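You operate a simulated robot arm through the tools that you are given. There is no shell and no other tool.

The job below is to be done with a simulated robot arm. You get a single attempt, and the scene is never put back.

TASK
Wipe the press base, oil a patch on it and run the table out and in.
Fine: blue wiper first, then the brown dabber dipped in the oil tub; put both back and leave the blue dabber. Set down upright: brown dabber. Where these are worked on the way, their far stop is far enough and under half their travel is too little: press table. A coat counts when it lies all over at full strength: go over it till it gets no stronger. What is to be rubbed or washed off counts as gone when no trace of it is left.

It is judged by the outcome, as a careful person would: the job done as asked, and still so three seconds after it is handed in. It fails if anything else is knocked over, pushed out of place, dropped, spilled or broken.

THE ROBOT
A 7-joint arm with a two-finger parallel gripper, fixed in place. Base frame: the origin is at the foot of the arm, x ahead of it, y to its left, z up. Units: mm, degrees, N and s.
With the tool pointing down near the work surface it reaches from about 360 to 780 mm from the base axis. Its first joint turns from -143.0 to 143.0 degrees. Payload 3 kg.
Tool frame: the origin (TCP) lies between the finger pads and is the grasp point; the fingertips stand 30 mm ahead of it; z points along the fingers, y is the line along which they close. Largest opening 110 mm; finger width 20, thickness 10; the body of the gripper, 48 by 112 mm, starts 55 mm behind the TCP.
Orientation is that of the tool frame in the base frame, as a unit quaternion [w, x, y, z]. With the fingers straight down and closing along the base's y, the tool's x points along the base's -x, its y along +y and its z along -z.

THE INTERFACE
- The arm moves only by the tool step_arm. Its argument "targets" is a list of rows, each an object of numbers (a shift or turn left out is 0, a gripper value left out holds the last): "grip": the gripper command, from -1 (fully open) to 1 (shut), values between in proportion; "tx", "ty", "tz": the shift along the base's x, y, z in units of 150 mm (1.0 is 150 mm); "ax", "ay", "az": the turn, a rotation vector about the base's x, y, z in units of 120 degrees (1.0 is 120 degrees). In form: [{"grip": .., "tx": .., "ty": .., "tz": .., "ax": .., "ay": .., "az": ..}, ...]. A call has 1 to 20 rows; each row is the pose to reach, as a shift and turn from the pose commanded when the call began. A call with a number of a shift or a turn outside -1 to 1 is refused whole. Rows are played at 5 a second. More than 50 mm and 8.6 degrees between two rows, or a gripper value outside its range, and nothing of the call is played. A pose out of reach is approached as far as the arm can. The call stops where the force on the tool passes 40 N (or 10 N more than at its start, if that is more) or the arm is blocked; 0.2 s more then pass. The fingers move at their own pace (about 153 mm/s each) and stop on an object; they squeeze with about 36 N. The grip force told is the motor's: it shows also when the fingers shut on nothing. Time passes only in rows, and 0.2 s behind the last, so rows that repeat a pose let the fingers close. The reply holds the time, the measured pose of the TCP, the force on the tool along the base axes, the opening and the grip force, in the units named above and with some noise, with the torque about the TCP (base axes, N m) and any sound that the robot's microphone picked up.
- Cameras (640 x 400 px; columns grow to the right, rows downward): "scene" is fixed at [216.8, -493.5, 1526.7]; the picture's right is [0.86, -0.51, 0.00], its down [-0.44, -0.76, -0.48] and it looks along [0.24, 0.41, -0.88] (base axes); focal length 214 px, centre (320, 200). "wrist" rides on the gripper at [72, 17, -103] in the tool frame; the picture's right is [-0.23, 0.97, 0.00], its down [-0.76, -0.18, -0.62] and it looks along [-0.61, -0.14, 0.78] (tool axes); focal length 222 px, centre (320, 200). There is no depth. A picture from a camera that has moved, and an enlarged one, comes with that camera's place and axes in the base frame and with its lens. The place of the scene camera against the robot may be out by one fixed shift of up to 12 mm in any direction.
- capture(camera): a new picture of that camera. No time passes.
- raise_lower(by): slides the trunk up (or, below 0, down) by that many mm; the arm rides with it, the base frame stays. It gives what a move gives, with no picture.
- enlarge(camera, box): a new picture of the part [left, top, right, bottom] of that camera's present view, enlarged. No time passes.
- hand_in(): hands the job in; it is judged then, once.

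Places have to be worked out from the pictures, the camera data and where the tool is seen. Open the gripper and draw the arm clear of the work before you hand the job in, unless the task says otherwise.

The tools are called after "Request:" as a command line: name --argument value ..., lists and objects as JSON in quotes. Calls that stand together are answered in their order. step_arm: Moves the arm, as the interface text tells. Its arguments: {"type":"object","properties":{"targets":{"type":"array"}},"required":["targets"]} The other tools are called the same way: raise_lower (by) slides the trunk up or down; capture (camera) takes a picture; enlarge (camera, box) takes an enlarged picture of a part of a camera's view; hand_in () hands the job in.

At the start:

```text
time_s: 0.0
ee_pos: [506.2, 140.9, 1053.4]
orientation: [0.0, 0.0, 1.0, 0.0]
ft_force: [0.1, 0.3, -0.1]
torque: [-0.01, 0.0, -0.05]
finger_gap: 110.2
grip_force: 0.0
trunk travel left (down, up): [-375.0, 115.0]
```

scene: 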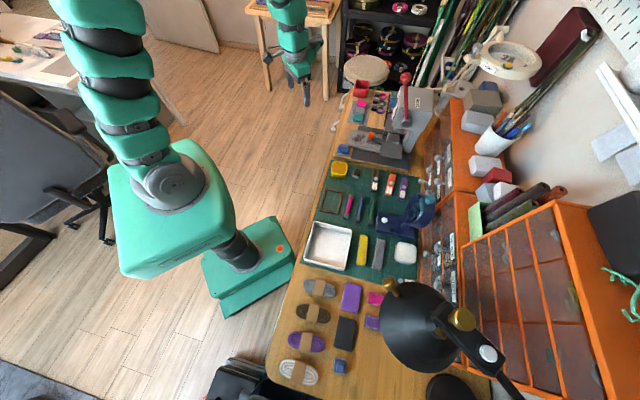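
wrist: 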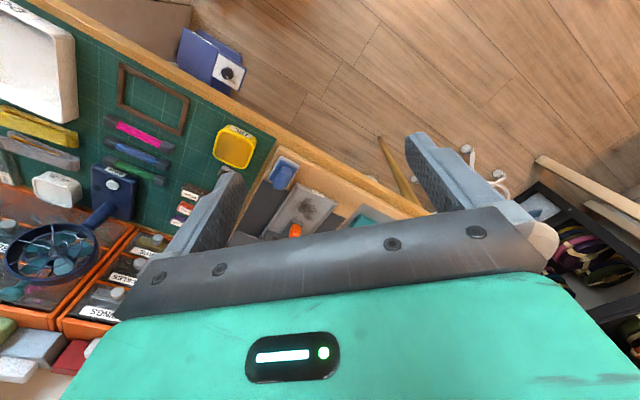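

I start by looking closer at the bench to find the press, the wiper, the dabbers and the oil tub.

Request:
enlarge --camera "scene" --box '[320, 60, 450, 170]'

Request:
enlarge --camera "scene" --box '[290, 150, 450, 280]'

Request:
enlarge --camera "scene" --box '[260, 260, 420, 400]'

Request:
enlarge --camera "wrist" --box '[160, 100, 480, 300]'

```text
3.64 times, centred on (385, 115) of scene
camera zoom: at [216.8, -493.5, 1526.7], right [0.86, -0.51, 0.0], down [-0.44, -0.76, -0.48], along [0.24, 0.41, -0.88], focal length 780 px, centre (84, 509)
```

zoom: 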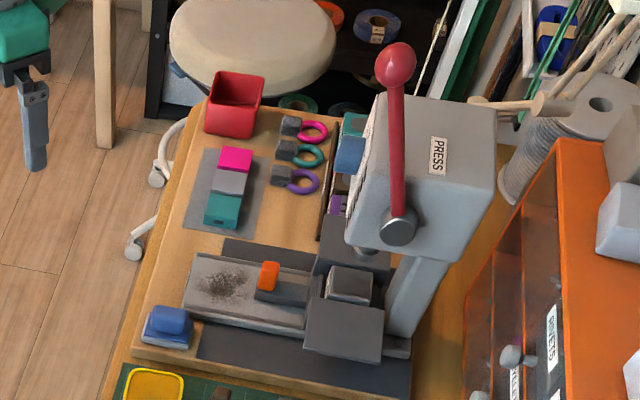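

```text
3.08 times, centred on (370, 215) of scene
camera zoom: at [216.8, -493.5, 1526.7], right [0.86, -0.51, 0.0], down [-0.44, -0.76, -0.48], along [0.24, 0.41, -0.88], focal length 660 px, centre (166, 154)
```

zoom: 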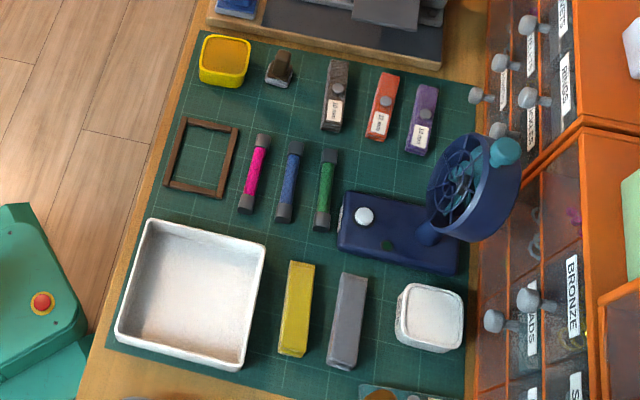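

```text
2.86 times, centred on (340, 330) of scene
camera zoom: at [216.8, -493.5, 1526.7], right [0.86, -0.51, 0.0], down [-0.44, -0.76, -0.48], along [0.24, 0.41, -0.88], focal length 613 px, centre (263, -171)
```

zoom: 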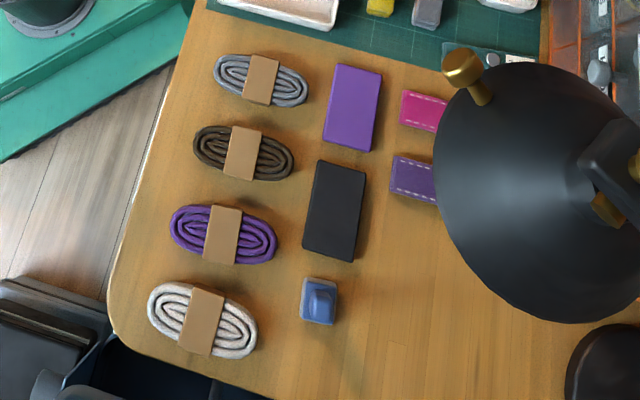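

```text
2.00 times, centred on (320, 200) of wrist
camera zoom: at [434.3, 155.9, 1157.2], right [0.23, 0.97, 0.0], down [0.76, -0.18, 0.62], along [0.61, -0.14, -0.78], focal length 444 px, centre (320, 200)
```

zoom: 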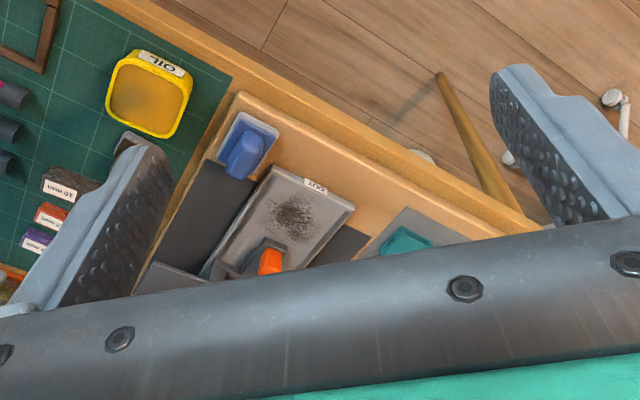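

The bench seems to be turned about 35° to the base frame, with its surface near z ≈ 740. I'll turn the tool in place to line it up with the bench and look again.

Request:
step_arm --targets '[{"grip": -1, "az": -0.06}, {"az": -0.12}, {"az": -0.18}, {"az": -0.24}, {"az": -0.29}, {"az": -0.29}]'

Request:
capture --camera "wrist"

```text
time_s: 1.4
ee_pos: [508.1, 138.9, 1054.6]
orientation: [0.001, 0.3, 0.954, 0.001]
ft_force: [0.0, 0.6, 1.0]
torque: [0.0, 0.01, 0.0]
finger_gap: 109.9
grip_force: 0.0
trunk travel left (down, up): [-375.0, 115.0]
```

```text
taken
camera wrist: at [456.9, 193.5, 1157.6], right [0.74, 0.67, 0.0], down [0.52, -0.58, 0.62], along [0.42, -0.46, -0.78], focal length 222 px, centre (320, 200)
```

wrist: 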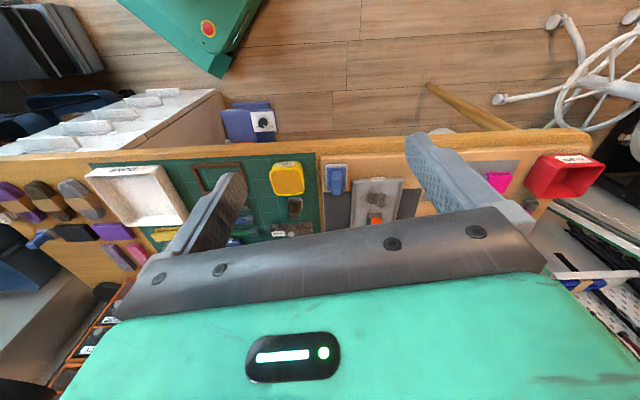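

The bench edge works out at close to 45°, so I take bench axes of "along" (0.707, 0.707) and "in" (0.707, -0.707). I'll turn another 10° and move to hover in front of the press at this height for a better look.

Request:
step_arm --targets '[{"tx": 0.2, "ty": -0.11, "az": -0.02}, {"tx": 0.42, "ty": -0.22, "az": -0.04}, {"tx": 0.64, "ty": -0.34, "az": -0.06}, {"tx": 0.85, "ty": -0.46, "az": -0.084}, {"tx": 0.85, "ty": -0.46, "az": -0.084}]'

Request:
capture --camera "wrist"

Request:
capture --camera "scene"

```text
time_s: 2.6
ee_pos: [636.0, 71.7, 1054.4]
orientation: [0.0, 0.382, 0.924, 0.0]
ft_force: [0.6, -0.7, -1.3]
torque: [0.0, 0.02, -0.02]
finger_gap: 110.0
grip_force: 0.1
trunk travel left (down, up): [-375.0, 115.0]
```

```text
taken
camera wrist: at [596.5, 133.7, 1157.2], right [0.85, 0.53, 0.0], down [0.41, -0.66, 0.62], along [0.33, -0.53, -0.78], focal length 222 px, centre (320, 200)
```

wrist: 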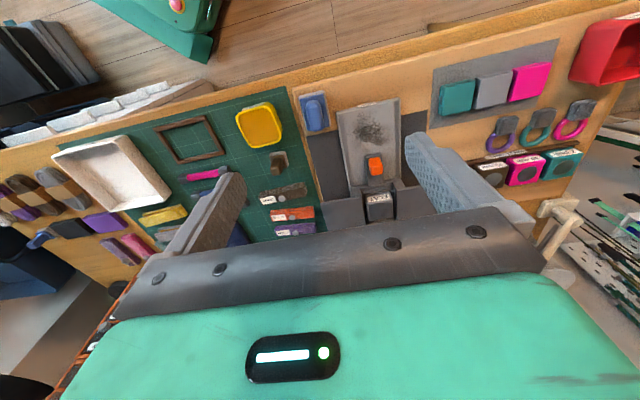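

```text
taken
```

scene: 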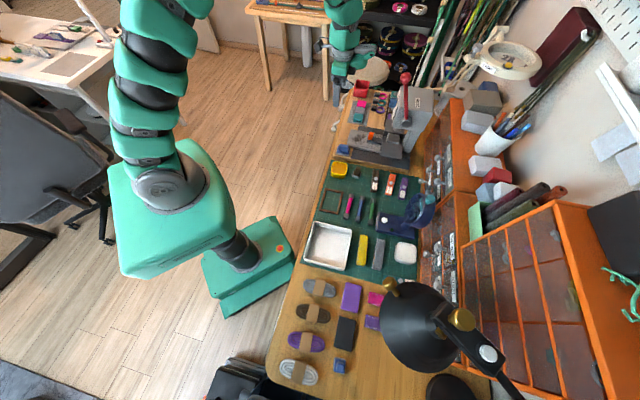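

The press base lies between the fingers. I'll enlarge that part.

Request:
enlarge --camera "wrist" --box '[230, 75, 430, 220]'

Request:
enlarge --camera "scene" --box '[330, 60, 440, 160]'

Request:
enlarge --camera "wrist" --box '[0, 80, 200, 280]'

```text
2.76 times, centred on (330, 148) of wrist
camera zoom: at [596.5, 133.7, 1157.2], right [0.85, 0.53, 0.0], down [0.41, -0.66, 0.62], along [0.33, -0.53, -0.78], focal length 613 px, centre (292, 345)
```

zoom: 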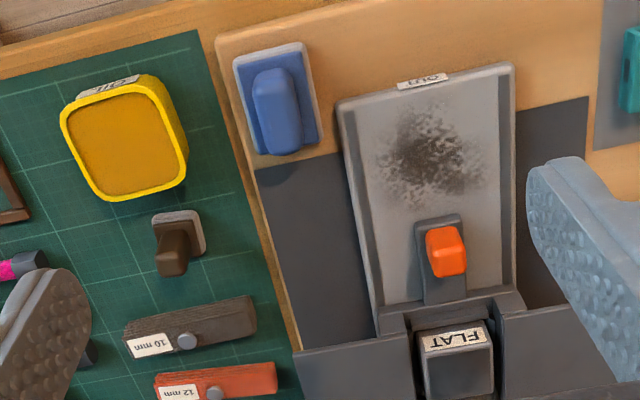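

```text
4.00 times, centred on (385, 110) of scene
camera zoom: at [216.8, -493.5, 1526.7], right [0.86, -0.51, 0.0], down [-0.44, -0.76, -0.48], along [0.24, 0.41, -0.88], focal length 858 px, centre (60, 560)
```

zoom: 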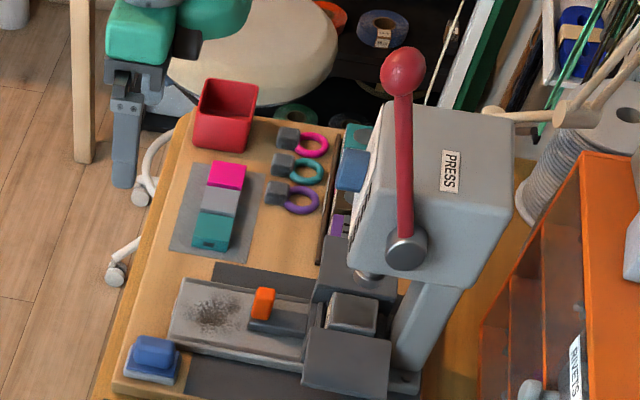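

```text
2.00 times, centred on (100, 180) of wrist
camera zoom: at [596.5, 133.7, 1157.2], right [0.85, 0.53, 0.0], down [0.41, -0.66, 0.62], along [0.33, -0.53, -0.78], focal length 444 px, centre (760, 240)
```

zoom: 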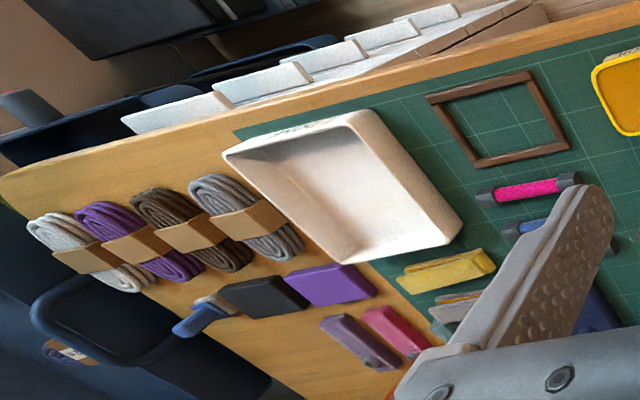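

The blue wiper is about 45 mm in from the front edge by the press. The brown dabber stands behind the oil tub, and the stain is on the light grey base plate. I'll lower the trunk 150 mm for a closer view.

Request:
raise_lower --by -150

Request:
capture --camera "wrist"

Request:
enlarge --camera "wrist" --box '[220, 60, 430, 215]'

```text
time_s: 4.3
ee_pos: [635.8, 72.2, 902.7]
orientation: [0.0, 0.382, 0.924, 0.0]
ft_force: [-0.6, -1.0, 0.0]
torque: [0.01, -0.02, -0.01]
finger_gap: 110.1
grip_force: 0.1
trunk travel left (down, up): [-225.0, 265.0]
```

```text
taken
camera wrist: at [595.8, 133.8, 1007.6], right [0.85, 0.53, 0.0], down [0.41, -0.66, 0.62], along [0.33, -0.53, -0.78], focal length 222 px, centre (320, 200)
```

wrist: 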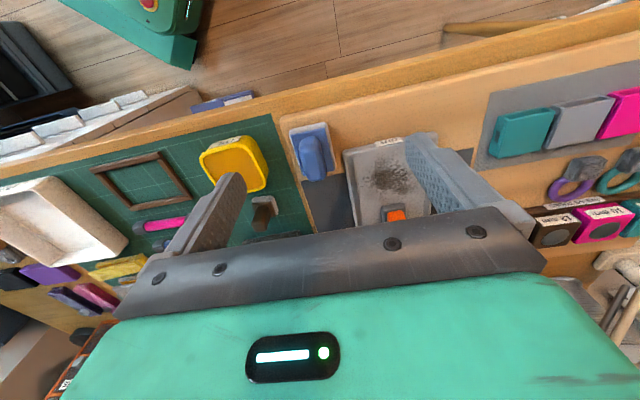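

```text
2.58 times, centred on (325, 138) of wrist
camera zoom: at [595.8, 133.8, 1007.6], right [0.85, 0.53, 0.0], down [0.41, -0.66, 0.62], along [0.33, -0.53, -0.78], focal length 573 px, centre (307, 361)
```

zoom: 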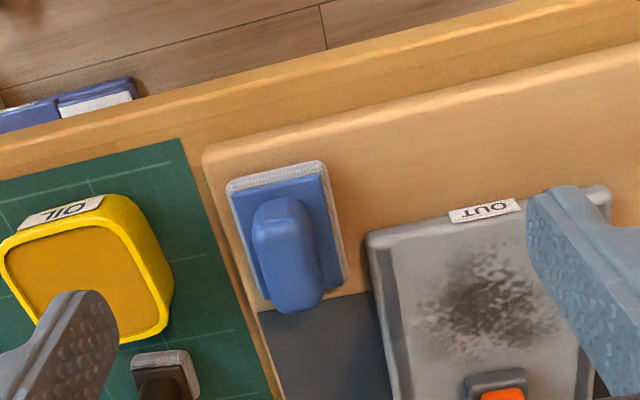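

The pad of the wiper is near p≈482, q≈440 with its handle top near z≈800, and the plate top is near z≈763. I'll tilt the tool outward and step aside to look at the base, the orange knob and the press head from the front.

Request:
step_arm --targets '[{"tx": 0.04, "ty": 0.08, "ax": -0.036, "ay": -0.036}, {"tx": 0.08, "ty": 0.16, "ax": -0.072, "ay": -0.072}, {"tx": 0.12, "ty": 0.24, "ax": -0.108, "ay": -0.108}, {"tx": 0.16, "ty": 0.31, "ax": -0.144, "ay": -0.144}, {"tx": 0.193, "ty": 0.368, "ax": -0.177, "ay": -0.177}, {"tx": 0.193, "ty": 0.368, "ax": -0.177, "ay": -0.177}]'

Request:
capture --camera "wrist"

Request:
enlarge --camera "wrist" --box '[210, 40, 430, 215]'

```text
time_s: 5.8
ee_pos: [663.1, 126.8, 902.9]
orientation: [0.239, 0.368, 0.893, -0.1]
ft_force: [0.4, -0.2, 0.0]
torque: [0.04, -0.02, -0.03]
finger_gap: 110.2
grip_force: 0.0
trunk travel left (down, up): [-225.0, 265.0]
```

```text
taken
camera wrist: at [594.5, 219.4, 957.1], right [0.83, 0.55, 0.11], down [0.12, -0.37, 0.92], along [0.55, -0.75, -0.37], focal length 222 px, centre (320, 200)
```

wrist: 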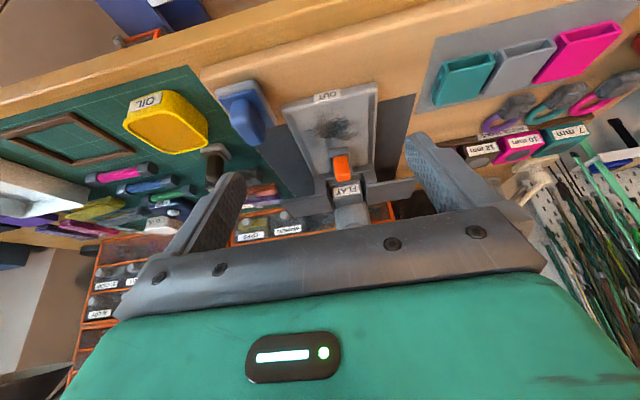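

```text
2.29 times, centred on (320, 128) of wrist
camera zoom: at [594.5, 219.4, 957.1], right [0.83, 0.55, 0.11], down [0.12, -0.37, 0.92], along [0.55, -0.75, -0.37], focal length 508 px, centre (320, 366)
```

zoom: 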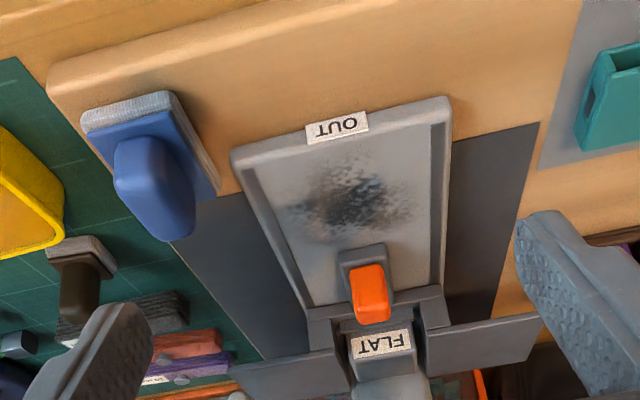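

The wiper's blue handle, the stain and the orange knob on the table are clear now, and the OUT label marks the front end. I'll set the tool vertical again over the wiper with the fingers half closed.

Request:
step_arm --targets '[{"tx": -0.012, "ty": -0.108, "ax": 0.03, "ay": 0.03, "grip": 0.0}, {"tx": -0.024, "ty": -0.216, "ax": 0.06, "ay": 0.06}, {"tx": -0.037, "ty": -0.324, "ax": 0.09, "ay": 0.09}, {"tx": -0.049, "ty": -0.432, "ax": 0.12, "ay": 0.12}, {"tx": -0.061, "ty": -0.54, "ax": 0.15, "ay": 0.15}, {"tx": -0.073, "ty": -0.648, "ax": 0.177, "ay": 0.177}, {"tx": -0.073, "ty": -0.648, "tz": -0.2, "ax": 0.177, "ay": 0.177}, {"tx": -0.073, "ty": -0.648, "tz": -0.3, "ax": 0.177, "ay": 0.177}]'

Request:
capture --camera "wrist"

Request:
enlarge --camera "wrist" --box '[230, 60, 430, 220]'

```text
time_s: 7.5
ee_pos: [653.6, 30.2, 859.1]
orientation: [0.0, 0.381, 0.925, -0.001]
ft_force: [-0.6, 0.1, -0.3]
torque: [-0.01, -0.02, 0.01]
finger_gap: 55.0
grip_force: 0.0
trunk travel left (down, up): [-225.0, 265.0]
```

```text
taken
camera wrist: at [614.5, 91.8, 962.7], right [0.85, 0.53, 0.0], down [0.41, -0.66, 0.62], along [0.33, -0.53, -0.78], focal length 222 px, centre (320, 200)
```

wrist: 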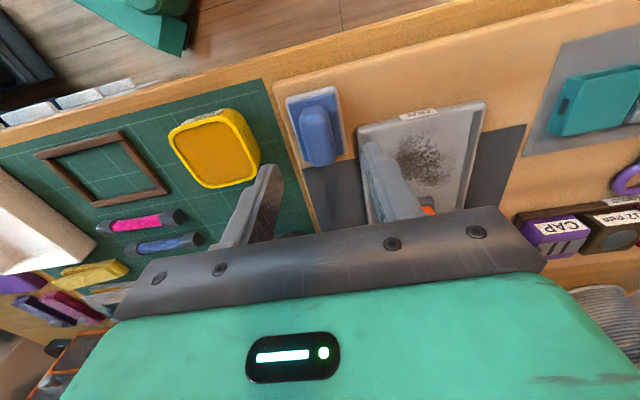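

```text
2.50 times, centred on (330, 140) of wrist
camera zoom: at [614.5, 91.8, 962.7], right [0.85, 0.53, 0.0], down [0.41, -0.66, 0.62], along [0.33, -0.53, -0.78], focal length 555 px, centre (295, 350)
```

zoom: 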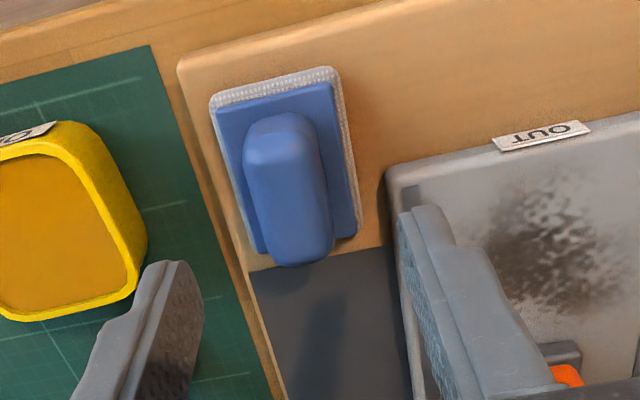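

The handle is centred at about p≈481, q≈441, so the tool is almost directly over it. I'll go down to about z=802 so the fingers straddle the handle.

Request:
step_arm --targets '[{"tx": -0.009, "ty": -0.009, "tz": -0.13}, {"tx": -0.009, "ty": -0.009, "tz": -0.26}, {"tx": -0.009, "ty": -0.009, "tz": -0.35}, {"tx": -0.009, "ty": -0.009, "tz": -0.38}, {"tx": -0.009, "ty": -0.009, "tz": -0.38}]'

Request:
capture --camera "wrist"

```text
time_s: 8.8
ee_pos: [653.9, 29.6, 802.2]
orientation: [0.0, 0.382, 0.924, 0.0]
ft_force: [-0.4, 1.1, 0.0]
torque: [0.0, -0.01, -0.02]
finger_gap: 54.9
grip_force: 0.1
trunk travel left (down, up): [-225.0, 265.0]
```

```text
taken
camera wrist: at [613.5, 91.4, 905.7], right [0.85, 0.53, 0.0], down [0.42, -0.66, 0.62], along [0.33, -0.53, -0.78], focal length 222 px, centre (320, 200)
```

wrist: 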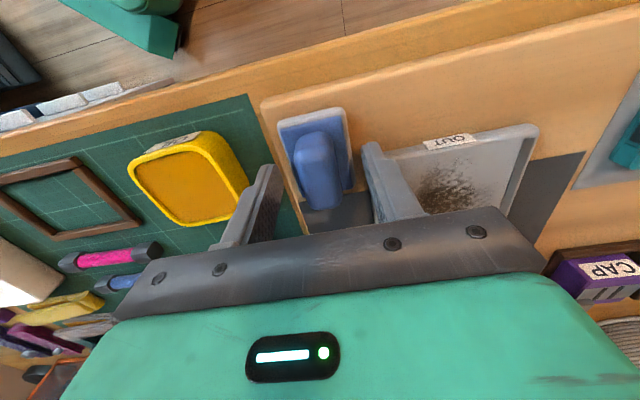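

The fingers straddle the handle with no contact force, so I'll close on it.

Request:
step_arm --targets '[{"tz": -0.013, "grip": 0.3}, {"tz": -0.013, "grip": 0.5}, {"tz": -0.013, "grip": 1.0}, {"tz": -0.013, "grip": 1.0}, {"tz": -0.013, "grip": 1.0}]'

Request:
capture --camera "wrist"

```text
time_s: 9.9
ee_pos: [653.2, 27.3, 800.4]
orientation: [0.001, 0.382, 0.924, 0.001]
ft_force: [0.4, 0.4, 0.5]
torque: [-0.01, -0.03, -0.03]
finger_gap: 23.0
grip_force: 36.4
trunk travel left (down, up): [-225.0, 265.0]
```

```text
taken
camera wrist: at [613.2, 90.6, 903.7], right [0.85, 0.53, 0.0], down [0.41, -0.66, 0.62], along [0.33, -0.53, -0.78], focal length 222 px, centre (320, 200)
```

wrist: 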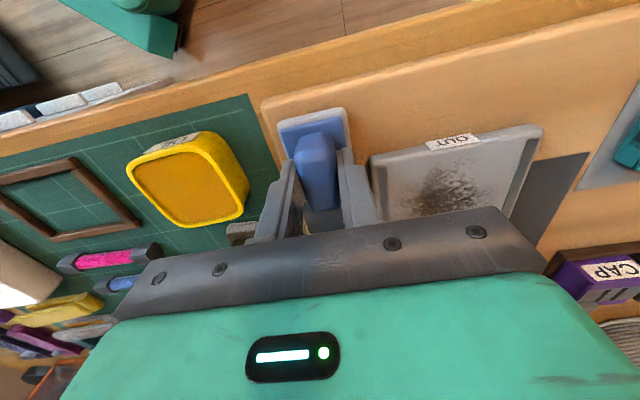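

The wiper is held (23 mm gap, 36 N). I'll lift it 45 mm and carry it over the front half of the plate.

Request:
step_arm --targets '[{"tz": 0.1}, {"tz": 0.2}, {"tz": 0.3}, {"tx": 0.15, "ty": 0.06, "tz": 0.3}, {"tx": 0.3, "ty": 0.12, "tz": 0.3}, {"tx": 0.45, "ty": 0.18, "tz": 0.3}, {"tx": 0.597, "ty": 0.238, "tz": 0.3}, {"tx": 0.597, "ty": 0.238, "tz": 0.22}, {"tx": 0.597, "ty": 0.238, "tz": 0.18}]'

Request:
capture --camera "wrist"

Request:
enlarge --camera "wrist" --box '[230, 60, 430, 220]'

Request:
enlarge --camera "scene" --box '[330, 60, 440, 180]'

```text
time_s: 11.9
ee_pos: [742.1, 64.4, 825.5]
orientation: [0.001, 0.382, 0.924, 0.0]
ft_force: [0.4, 0.1, -1.3]
torque: [0.03, 0.0, -0.02]
finger_gap: 23.0
grip_force: 36.2
trunk travel left (down, up): [-225.0, 265.0]
```

```text
taken
camera wrist: at [702.6, 126.8, 930.1], right [0.85, 0.53, 0.0], down [0.41, -0.66, 0.62], along [0.33, -0.53, -0.78], focal length 222 px, centre (320, 200)
```

wrist: 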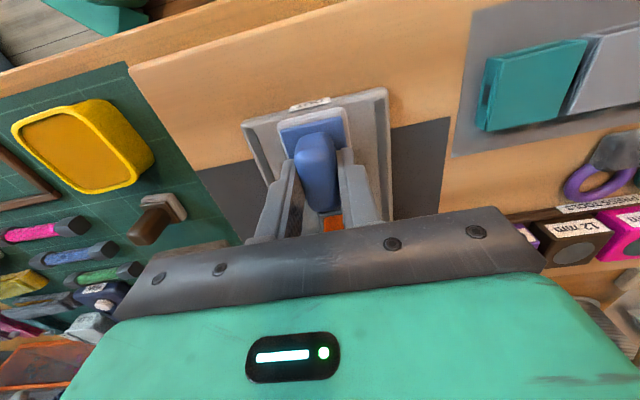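

```text
2.50 times, centred on (330, 140) of wrist
camera zoom: at [702.6, 126.8, 930.1], right [0.85, 0.53, 0.0], down [0.41, -0.66, 0.62], along [0.33, -0.53, -0.78], focal length 555 px, centre (295, 350)
```

zoom: 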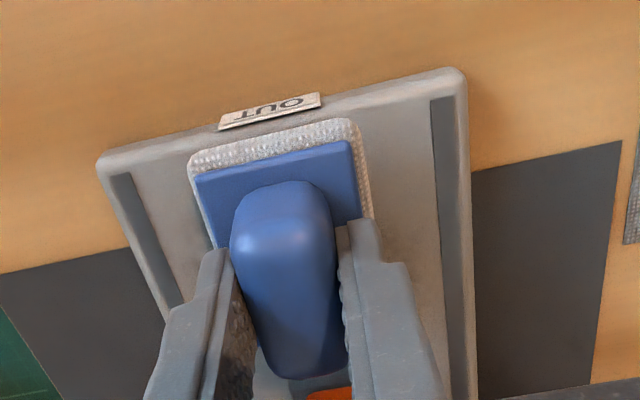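

```text
3.33 times, centred on (385, 120) of scene
camera zoom: at [216.8, -493.5, 1526.7], right [0.86, -0.51, 0.0], down [-0.44, -0.76, -0.48], along [0.24, 0.41, -0.88], focal length 715 px, centre (103, 467)
```

zoom: 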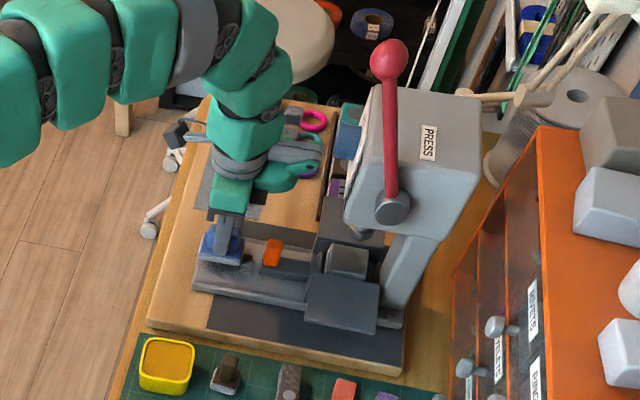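

The wiper hangs over the front part of the plate. I'll lower it in small steps and watch the vertical force.

Request:
step_arm --targets '[{"tz": -0.02}, {"tz": -0.04}, {"tz": -0.053}, {"tz": -0.053}]'

```text
time_s: 12.9
ee_pos: [742.4, 65.2, 817.8]
orientation: [0.0, 0.382, 0.924, 0.0]
ft_force: [0.3, -0.8, -0.9]
torque: [0.01, 0.05, -0.02]
finger_gap: 23.0
grip_force: 36.2
trunk travel left (down, up): [-225.0, 265.0]
```

No contact yet, so I continue down in small steps.

Request:
step_arm --targets '[{"tz": -0.013}, {"tz": -0.027}, {"tz": -0.027}]'

Request:
enlarge --camera "wrist" --box '[230, 60, 430, 220]'

```text
time_s: 13.8
ee_pos: [742.0, 64.7, 814.9]
orientation: [-0.001, 0.382, 0.924, -0.001]
ft_force: [0.9, -0.3, 0.1]
torque: [-0.02, 0.01, 0.0]
finger_gap: 23.3
grip_force: 36.2
trunk travel left (down, up): [-225.0, 265.0]
```

```text
2.50 times, centred on (330, 140) of wrist
camera zoom: at [702.2, 126.8, 918.4], right [0.85, 0.53, 0.0], down [0.42, -0.66, 0.62], along [0.33, -0.53, -0.78], focal length 555 px, centre (295, 350)
```

zoom: 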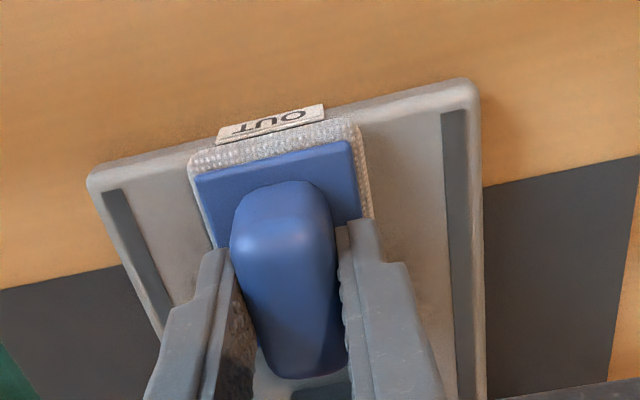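

Still free. I continue down.

Request:
step_arm --targets '[{"tz": -0.01}, {"tz": -0.02}, {"tz": -0.027}, {"tz": -0.027}]'

```text
time_s: 14.8
ee_pos: [741.6, 63.7, 814.1]
orientation: [0.001, 0.381, 0.925, 0.001]
ft_force: [5.1, 4.2, 29.7]
torque: [0.26, 0.15, -0.02]
finger_gap: 23.3
grip_force: 35.9
trunk travel left (down, up): [-225.0, 265.0]
```

The pad touched the plate, with about 30 N upward at the present command. I'll ease up 1.5 mm and rub the stain in lanes, keeping the pad short of the knob mount at q≈542.

Request:
step_arm --targets '[{"tz": 0.01}, {"tx": -0.061, "ty": -0.061, "tz": 0.01}, {"tx": -0.123, "ty": -0.123, "tz": 0.01}, {"tx": -0.061, "ty": -0.061, "tz": 0.01}, {"tz": 0.01}, {"tx": 0.061, "ty": 0.061, "tz": 0.01}, {"tx": 0.123, "ty": 0.123, "tz": 0.01}, {"tx": 0.16, "ty": 0.085, "tz": 0.01}, {"tx": 0.193, "ty": 0.052, "tz": 0.01}, {"tx": 0.132, "ty": -0.009, "tz": 0.01}, {"tx": 0.071, "ty": -0.071, "tz": 0.01}, {"tx": 0.009, "ty": -0.132, "tz": 0.01}, {"tx": -0.052, "ty": -0.193, "tz": 0.01}, {"tx": -0.019, "ty": -0.226, "tz": 0.01}, {"tx": 0.009, "ty": -0.255, "tz": 0.01}, {"tx": 0.071, "ty": -0.193, "tz": 0.01}, {"tx": 0.132, "ty": -0.132, "tz": 0.01}, {"tx": 0.193, "ty": -0.071, "tz": 0.01}, {"tx": 0.255, "ty": -0.009, "tz": 0.01}]'

Request:
capture --camera "wrist"

Request:
enlarge --camera "wrist" --box '[230, 60, 430, 220]'

Request:
enlarge --camera "scene" --box '[340, 110, 410, 170]'

```text
time_s: 18.8
ee_pos: [780.1, 62.7, 812.4]
orientation: [0.0, 0.382, 0.924, 0.0]
ft_force: [-5.5, 1.1, 7.1]
torque: [-0.01, 0.02, -0.18]
finger_gap: 23.1
grip_force: 35.8
trunk travel left (down, up): [-225.0, 265.0]
```

```text
taken
camera wrist: at [740.1, 125.2, 916.6], right [0.85, 0.53, 0.0], down [0.42, -0.66, 0.62], along [0.33, -0.53, -0.78], focal length 222 px, centre (320, 200)
```

wrist: 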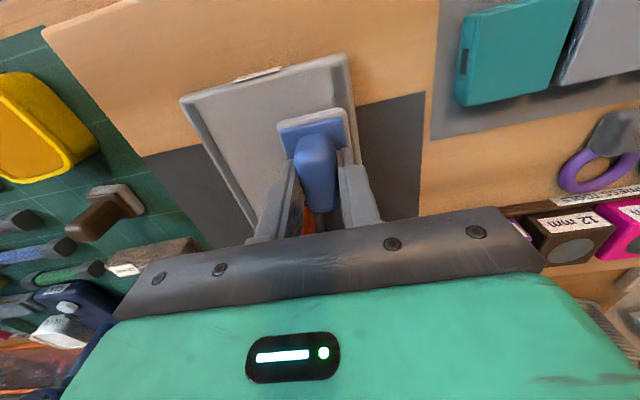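

```text
2.50 times, centred on (330, 140) of wrist
camera zoom: at [740.1, 125.2, 916.6], right [0.85, 0.53, 0.0], down [0.42, -0.66, 0.62], along [0.33, -0.53, -0.78], focal length 555 px, centre (295, 350)
```

zoom: 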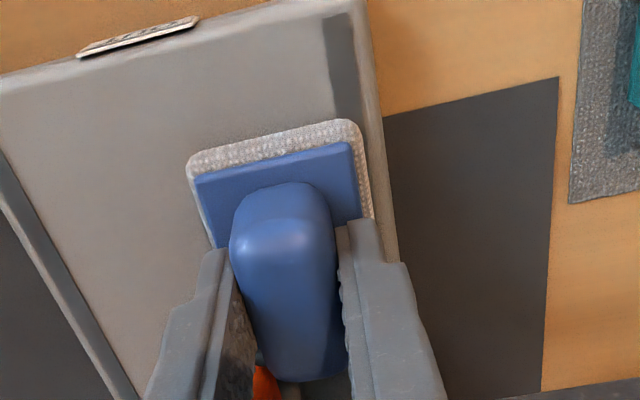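

```text
6.67 times, centred on (375, 140) of scene
camera zoom: at [216.8, -493.5, 1526.7], right [0.86, -0.51, 0.0], down [-0.44, -0.76, -0.48], along [0.24, 0.41, -0.88], focal length 1430 px, centre (-47, 600)
```

zoom: 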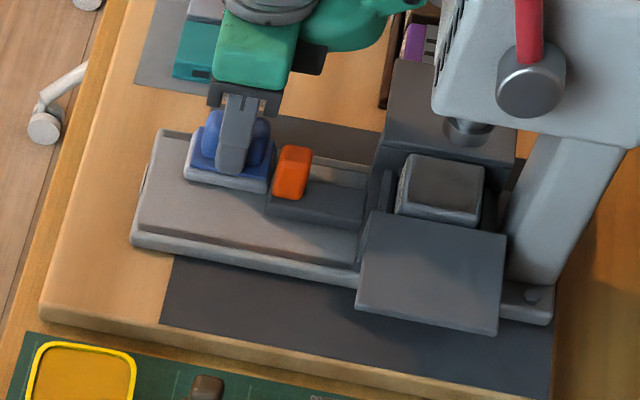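

The plate already looks clean around the pad. I'll run the lanes back the other way with slightly more pressure, then lift off to inspect.

Request:
step_arm --targets '[{"tz": -0.004}, {"tx": -0.061, "ty": -0.061, "tz": -0.005}, {"tx": -0.123, "ty": -0.123, "tz": -0.005}, {"tx": -0.184, "ty": -0.184, "tz": -0.005}, {"tx": -0.245, "ty": -0.245, "tz": -0.005}, {"tx": -0.306, "ty": -0.184, "tz": -0.005}, {"tx": -0.245, "ty": -0.123, "tz": -0.005}, {"tx": -0.184, "ty": -0.061, "tz": -0.005}, {"tx": -0.123, "ty": 0.0, "tz": -0.005}, {"tx": -0.061, "ty": 0.061, "tz": -0.005}, {"tx": -0.132, "ty": 0.132, "tz": -0.005}, {"tx": -0.193, "ty": 0.071, "tz": -0.005}, {"tx": -0.255, "ty": 0.009, "tz": -0.005}, {"tx": -0.316, "ty": -0.052, "tz": -0.005}, {"tx": -0.377, "ty": -0.113, "tz": -0.005}, {"tx": -0.377, "ty": -0.113, "tz": 0.1}, {"tx": -0.377, "ty": -0.113, "tz": 0.25}, {"tx": -0.377, "ty": -0.113, "tz": 0.25}]'

Request:
capture --camera "wrist"

Request:
enlarge --camera "scene" --box '[340, 110, 410, 170]'

```text
time_s: 22.6
ee_pos: [724.1, 45.5, 847.9]
orientation: [0.0, 0.382, 0.924, 0.0]
ft_force: [0.1, 0.3, 0.1]
torque: [-0.04, -0.02, 0.02]
finger_gap: 23.1
grip_force: 35.9
trunk travel left (down, up): [-225.0, 265.0]
```

```text
taken
camera wrist: at [685.0, 107.7, 952.1], right [0.85, 0.53, 0.0], down [0.42, -0.66, 0.62], along [0.33, -0.53, -0.78], focal length 222 px, centre (320, 200)
```

wrist: 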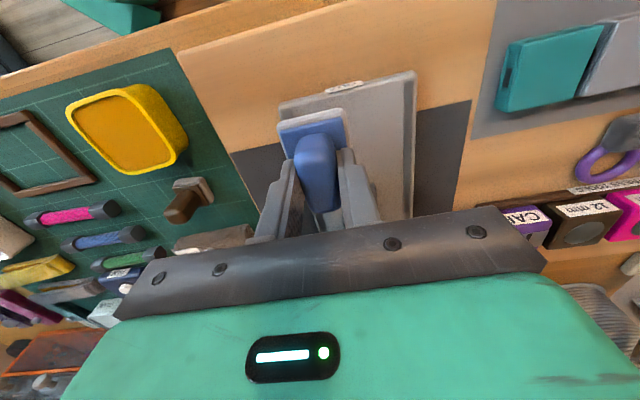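

```text
6.67 times, centred on (375, 140) of scene
camera zoom: at [216.8, -493.5, 1526.7], right [0.86, -0.51, 0.0], down [-0.44, -0.76, -0.48], along [0.24, 0.41, -0.88], focal length 1430 px, centre (-47, 600)
```

zoom: 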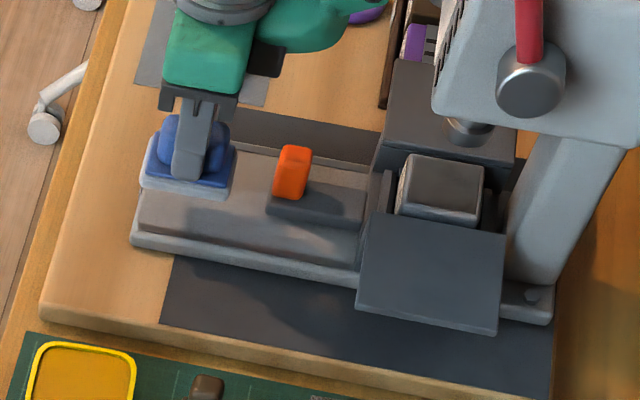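

I'll carry the wiper back above its home spot at this height and inspect the plate from both cameras before setting it down.

Request:
step_arm --targets '[{"tx": -0.12, "ty": -0.03}, {"tx": -0.24, "ty": -0.058}, {"tx": -0.36, "ty": -0.087}, {"tx": -0.475, "ty": -0.116}, {"tx": -0.475, "ty": -0.116}]'

Request:
enlarge --camera "scene" --box '[345, 115, 400, 165]'

Request:
enlarge --camera "wrist" --box '[260, 60, 480, 220]'

```text
time_s: 23.8
ee_pos: [651.7, 28.8, 847.2]
orientation: [-0.001, 0.382, 0.924, -0.001]
ft_force: [0.3, -0.6, 0.4]
torque: [0.0, -0.03, -0.01]
finger_gap: 23.2
grip_force: 36.0
trunk travel left (down, up): [-225.0, 265.0]
```

```text
8.00 times, centred on (372, 140) of scene
camera zoom: at [216.8, -493.5, 1526.7], right [0.86, -0.51, 0.0], down [-0.44, -0.76, -0.48], along [0.24, 0.41, -0.88], focal length 1716 px, centre (-100, 680)
```

zoom: 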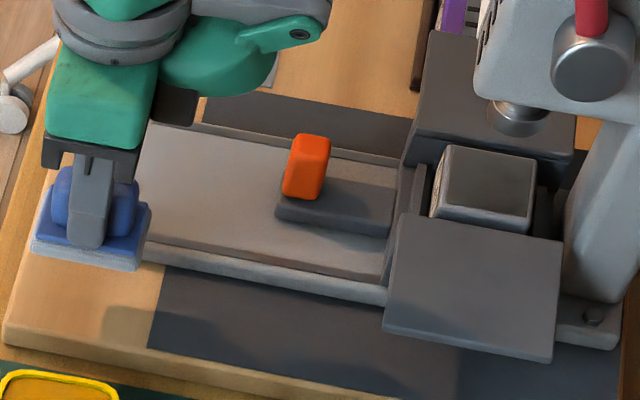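

```text
2.50 times, centred on (370, 140) of wrist
camera zoom: at [611.7, 90.9, 951.9], right [0.85, 0.53, 0.0], down [0.42, -0.66, 0.62], along [0.33, -0.53, -0.78], focal length 555 px, centre (195, 350)
```

zoom: 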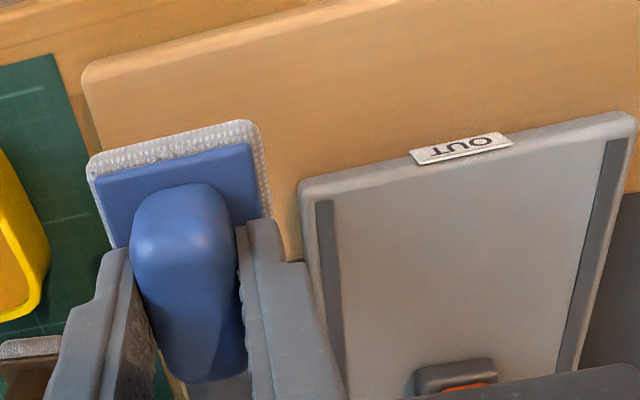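

The plate looks clean. I'll zoom in further to make sure there's no trace left, especially around the knob mount.

Request:
enlarge --camera "wrist" --box '[375, 110, 485, 215]'

Request:
enlarge --camera "scene" --box '[352, 125, 384, 155]'

```text
3.81 times, centred on (430, 162) of wrist
camera zoom: at [611.7, 90.9, 951.9], right [0.85, 0.53, 0.0], down [0.42, -0.66, 0.62], along [0.33, -0.53, -0.78], focal length 846 px, centre (-99, 343)
```

zoom: 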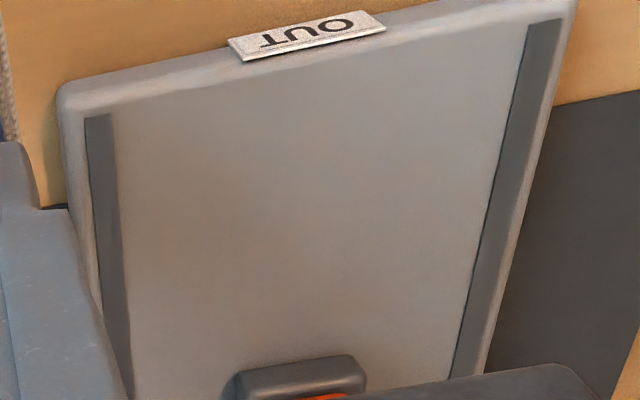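

```text
13.33 times, centred on (368, 140) of scene
camera zoom: at [216.8, -493.5, 1526.7], right [0.86, -0.51, 0.0], down [-0.44, -0.76, -0.48], along [0.24, 0.41, -0.88], focal length 2860 px, centre (-320, 1000)
```

zoom: 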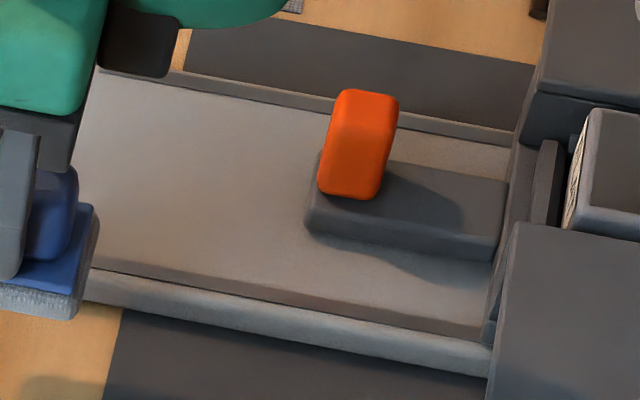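

No trace is left. I'll lower the wiper onto its home spot at its original grasp height.

Request:
step_arm --targets '[{"tz": -0.12}, {"tz": -0.22}, {"tz": -0.28}, {"tz": -0.31}, {"tz": -0.32}, {"tz": -0.32}]'

```text
time_s: 25.1
ee_pos: [652.0, 29.3, 800.1]
orientation: [0.0, 0.382, 0.924, 0.0]
ft_force: [0.2, -1.3, -1.0]
torque: [0.02, 0.02, 0.0]
finger_gap: 23.0
grip_force: 36.2
trunk travel left (down, up): [-225.0, 265.0]
```

No contact yet. I'll lower by another 3 mm gently.

Request:
step_arm --targets '[{"tz": -0.007}, {"tz": -0.013}, {"tz": -0.02}, {"tz": -0.02}]'

```text
time_s: 26.1
ee_pos: [652.0, 29.2, 798.7]
orientation: [0.001, 0.382, 0.924, 0.001]
ft_force: [0.1, 0.2, -0.4]
torque: [-0.01, -0.01, -0.02]
finger_gap: 23.1
grip_force: 36.4
trunk travel left (down, up): [-225.0, 265.0]
```

Still free, so the wiper may have slid up a little in the grip while pressing. I'll go on down slowly.

Request:
step_arm --targets '[{"tz": -0.007}, {"tz": -0.013}, {"tz": -0.02}, {"tz": -0.02}]'

Request:
enlarge --camera "wrist" --box '[230, 60, 430, 220]'

```text
time_s: 27.1
ee_pos: [652.1, 28.6, 797.6]
orientation: [0.002, 0.382, 0.924, 0.001]
ft_force: [9.2, 0.5, 30.2]
torque: [0.01, -0.17, 0.0]
finger_gap: 23.4
grip_force: 36.1
trunk travel left (down, up): [-225.0, 265.0]
```

```text
2.50 times, centred on (330, 140) of wrist
camera zoom: at [611.9, 91.0, 900.9], right [0.85, 0.53, 0.0], down [0.41, -0.66, 0.62], along [0.33, -0.53, -0.78], focal length 555 px, centre (295, 350)
```

zoom: 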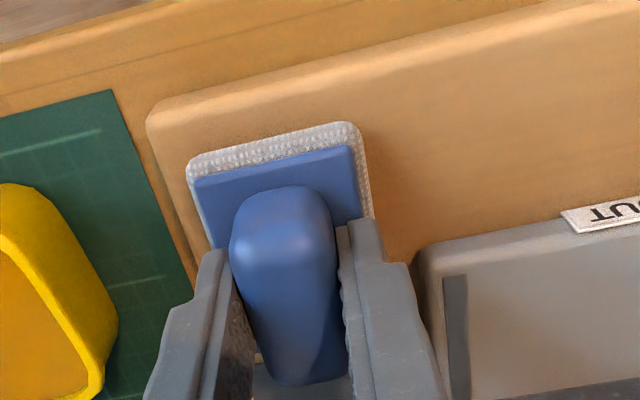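

It's seated on the board. I'll ease off 2 mm so it rests without load, open to 55 mm, then lift straight up.

Request:
step_arm --targets '[{"tz": 0.012}, {"tz": 0.014, "grip": 0.4}, {"tz": 0.014, "grip": 0.05}, {"tz": 0.014, "grip": 0.05}, {"tz": 0.1}, {"tz": 0.25}, {"tz": 0.45}, {"tz": 0.6}]'

Request:
capture --camera "wrist"

Request:
enlarge --camera "wrist" --box '[160, 60, 460, 220]'

```text
time_s: 28.9
ee_pos: [651.7, 29.6, 886.5]
orientation: [0.001, 0.382, 0.924, 0.0]
ft_force: [-0.5, 0.7, -0.1]
torque: [0.0, 0.0, -0.01]
finger_gap: 52.3
grip_force: 0.0
trunk travel left (down, up): [-225.0, 265.0]
```

```text
taken
camera wrist: at [611.8, 91.6, 990.3], right [0.85, 0.53, 0.0], down [0.41, -0.66, 0.62], along [0.33, -0.53, -0.78], focal length 222 px, centre (320, 200)
```

wrist: 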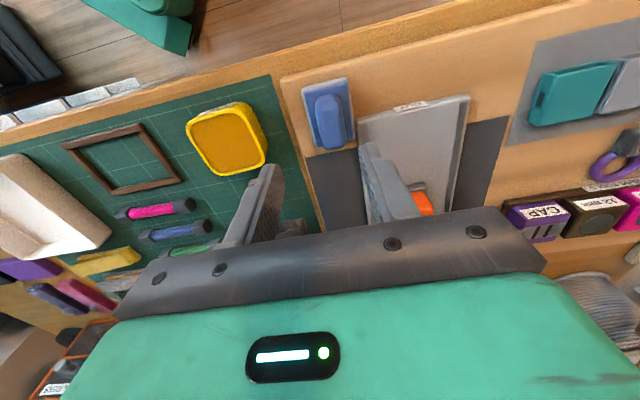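

```text
2.13 times, centred on (310, 140) of wrist
camera zoom: at [611.8, 91.6, 990.3], right [0.85, 0.53, 0.0], down [0.41, -0.66, 0.62], along [0.33, -0.53, -0.78], focal length 474 px, centre (341, 328)
```

zoom: 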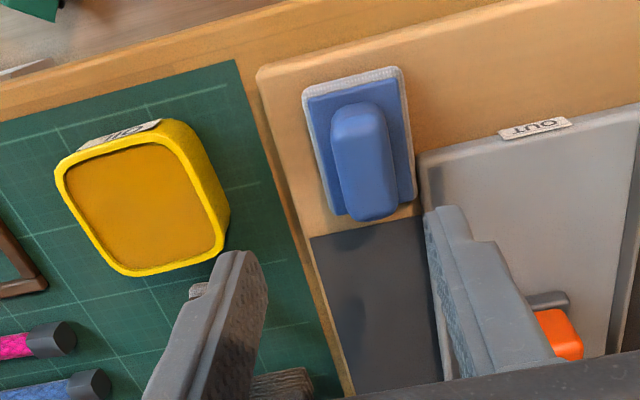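

The wiper is back on its spot. Next I'll move above the brown dabber (about p≈385, q≈525) to look at it.

Request:
step_arm --targets '[{"tx": -0.03, "ty": -0.2}, {"tx": -0.06, "ty": -0.4}, {"tx": -0.09, "ty": -0.6}, {"tx": -0.127, "ty": -0.787}, {"tx": -0.127, "ty": -0.787}]'

Request:
capture --camera "wrist"

Request:
enlarge --camera "wrist" --box '[230, 60, 430, 220]'

Request:
enlarge --camera "scene" --box '[320, 145, 400, 205]'

```text
time_s: 30.1
ee_pos: [631.8, -87.9, 886.5]
orientation: [-0.001, 0.382, 0.924, 0.0]
ft_force: [0.2, -0.2, -0.3]
torque: [0.01, 0.02, 0.01]
finger_gap: 52.1
grip_force: 0.1
trunk travel left (down, up): [-225.0, 265.0]
```

```text
taken
camera wrist: at [592.3, -25.9, 989.5], right [0.85, 0.53, 0.0], down [0.41, -0.66, 0.62], along [0.33, -0.53, -0.78], focal length 222 px, centre (320, 200)
```

wrist: 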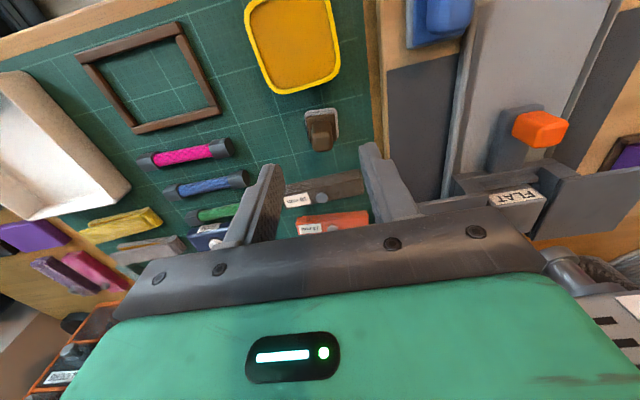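

```text
2.50 times, centred on (330, 140) of wrist
camera zoom: at [592.3, -25.9, 989.5], right [0.85, 0.53, 0.0], down [0.41, -0.66, 0.62], along [0.33, -0.53, -0.78], focal length 555 px, centre (295, 350)
```

zoom: 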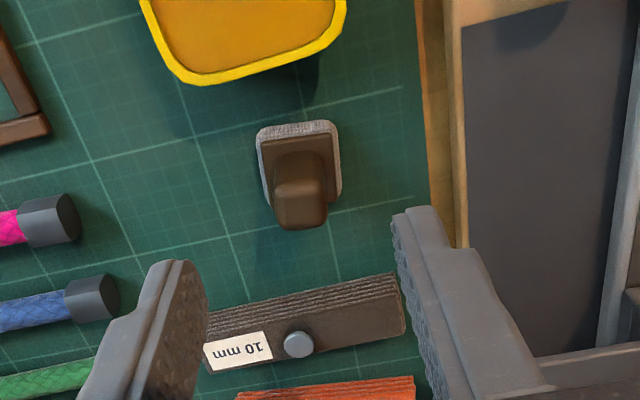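

```text
6.67 times, centred on (360, 175) of scene
camera zoom: at [216.8, -493.5, 1526.7], right [0.86, -0.51, 0.0], down [-0.44, -0.76, -0.48], along [0.24, 0.41, -0.88], focal length 1430 px, centre (53, 367)
```

zoom: 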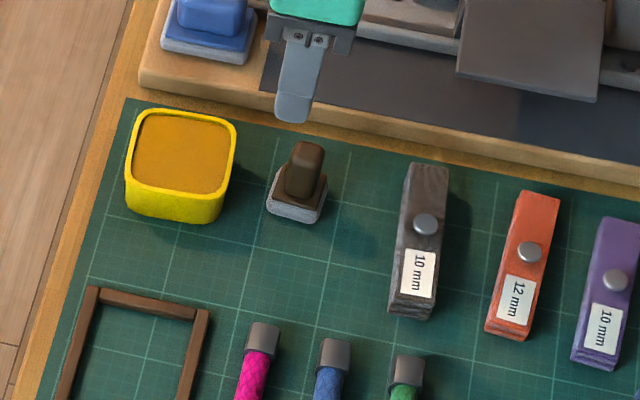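

The dabber's pad is about 33 mm square, centred at p≈384, q≈526, with its handle top near z≈788. I'll go down over the handle with the fingers at 52 mm.

Request:
step_arm --targets '[{"tx": 0.04, "ty": -0.045, "tz": -0.1}, {"tx": 0.075, "ty": -0.085, "tz": -0.25}, {"tx": 0.075, "ty": -0.085, "tz": -0.4}, {"tx": 0.075, "ty": -0.085, "tz": -0.45}, {"tx": 0.075, "ty": -0.085, "tz": -0.45}]'

Request:
capture --camera "wrist"

Request:
enlarge --camera "wrist" --box '[230, 80, 430, 220]'

```text
time_s: 31.4
ee_pos: [643.4, -100.7, 818.0]
orientation: [0.0, 0.382, 0.924, 0.0]
ft_force: [0.4, 0.0, 0.1]
torque: [0.04, 0.02, -0.04]
finger_gap: 52.4
grip_force: 0.1
trunk travel left (down, up): [-225.0, 265.0]
```

```text
taken
camera wrist: at [604.8, -39.6, 922.2], right [0.85, 0.53, 0.0], down [0.41, -0.66, 0.62], along [0.33, -0.53, -0.78], focal length 222 px, centre (320, 200)
```

wrist: 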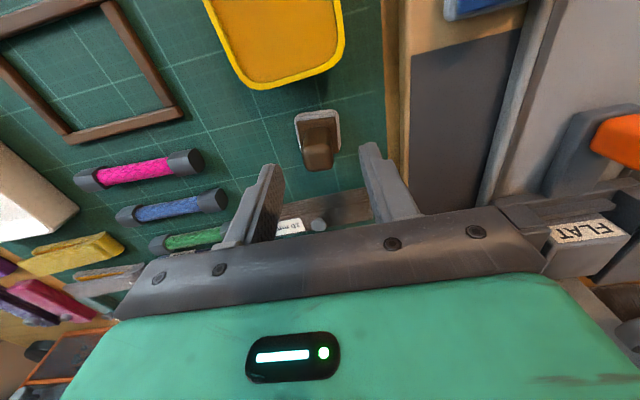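

```text
2.86 times, centred on (330, 150) of wrist
camera zoom: at [604.8, -39.6, 922.2], right [0.85, 0.53, 0.0], down [0.41, -0.66, 0.62], along [0.33, -0.53, -0.78], focal length 635 px, centre (291, 343)
```

zoom: 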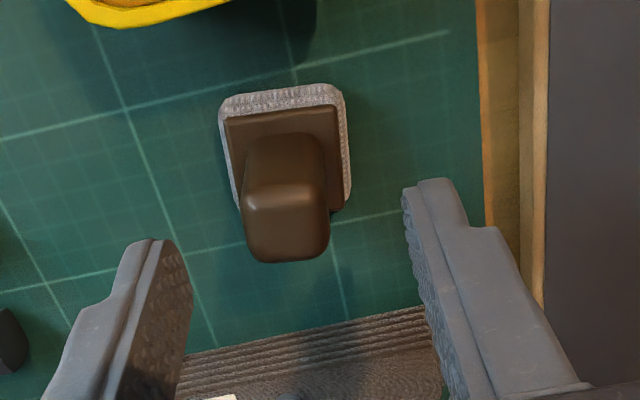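

The handle is centred at p≈382.5, within about 1 mm of the tool. I'll descend to z≈790.

Request:
step_arm --targets '[{"tx": -0.005, "ty": -0.005, "tz": -0.08}, {"tx": -0.005, "ty": -0.005, "tz": -0.15}, {"tx": -0.005, "ty": -0.005, "tz": -0.187}, {"tx": -0.005, "ty": -0.005, "tz": -0.187}]'

Request:
enlarge --camera "wrist" --box '[230, 80, 430, 220]'

Request:
enlarge --camera "scene" --box '[330, 145, 390, 195]'

```text
time_s: 32.4
ee_pos: [644.5, -103.0, 789.8]
orientation: [0.0, 0.383, 0.924, 0.0]
ft_force: [-0.2, 0.1, 0.6]
torque: [-0.04, 0.03, 0.01]
finger_gap: 52.3
grip_force: 0.2
trunk travel left (down, up): [-225.0, 265.0]
```

```text
2.86 times, centred on (330, 150) of wrist
camera zoom: at [604.4, -40.9, 894.1], right [0.85, 0.53, 0.0], down [0.41, -0.66, 0.62], along [0.33, -0.53, -0.78], focal length 635 px, centre (291, 343)
```

zoom: 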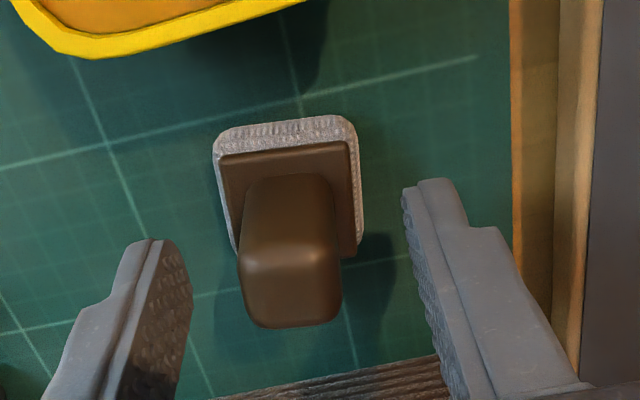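

```text
8.00 times, centred on (360, 170) of scene
camera zoom: at [216.8, -493.5, 1526.7], right [0.86, -0.51, 0.0], down [-0.44, -0.76, -0.48], along [0.24, 0.41, -0.88], focal length 1716 px, centre (0, 440)
```

zoom: 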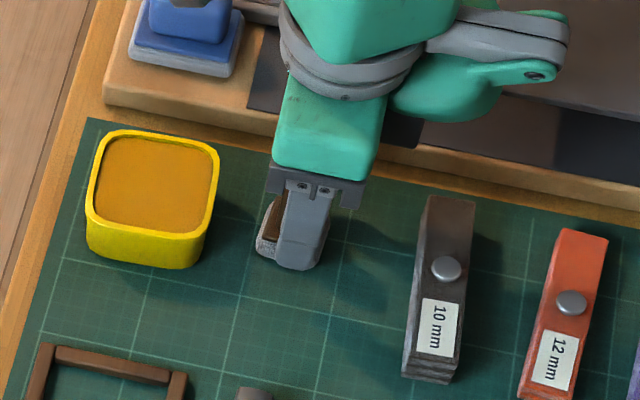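

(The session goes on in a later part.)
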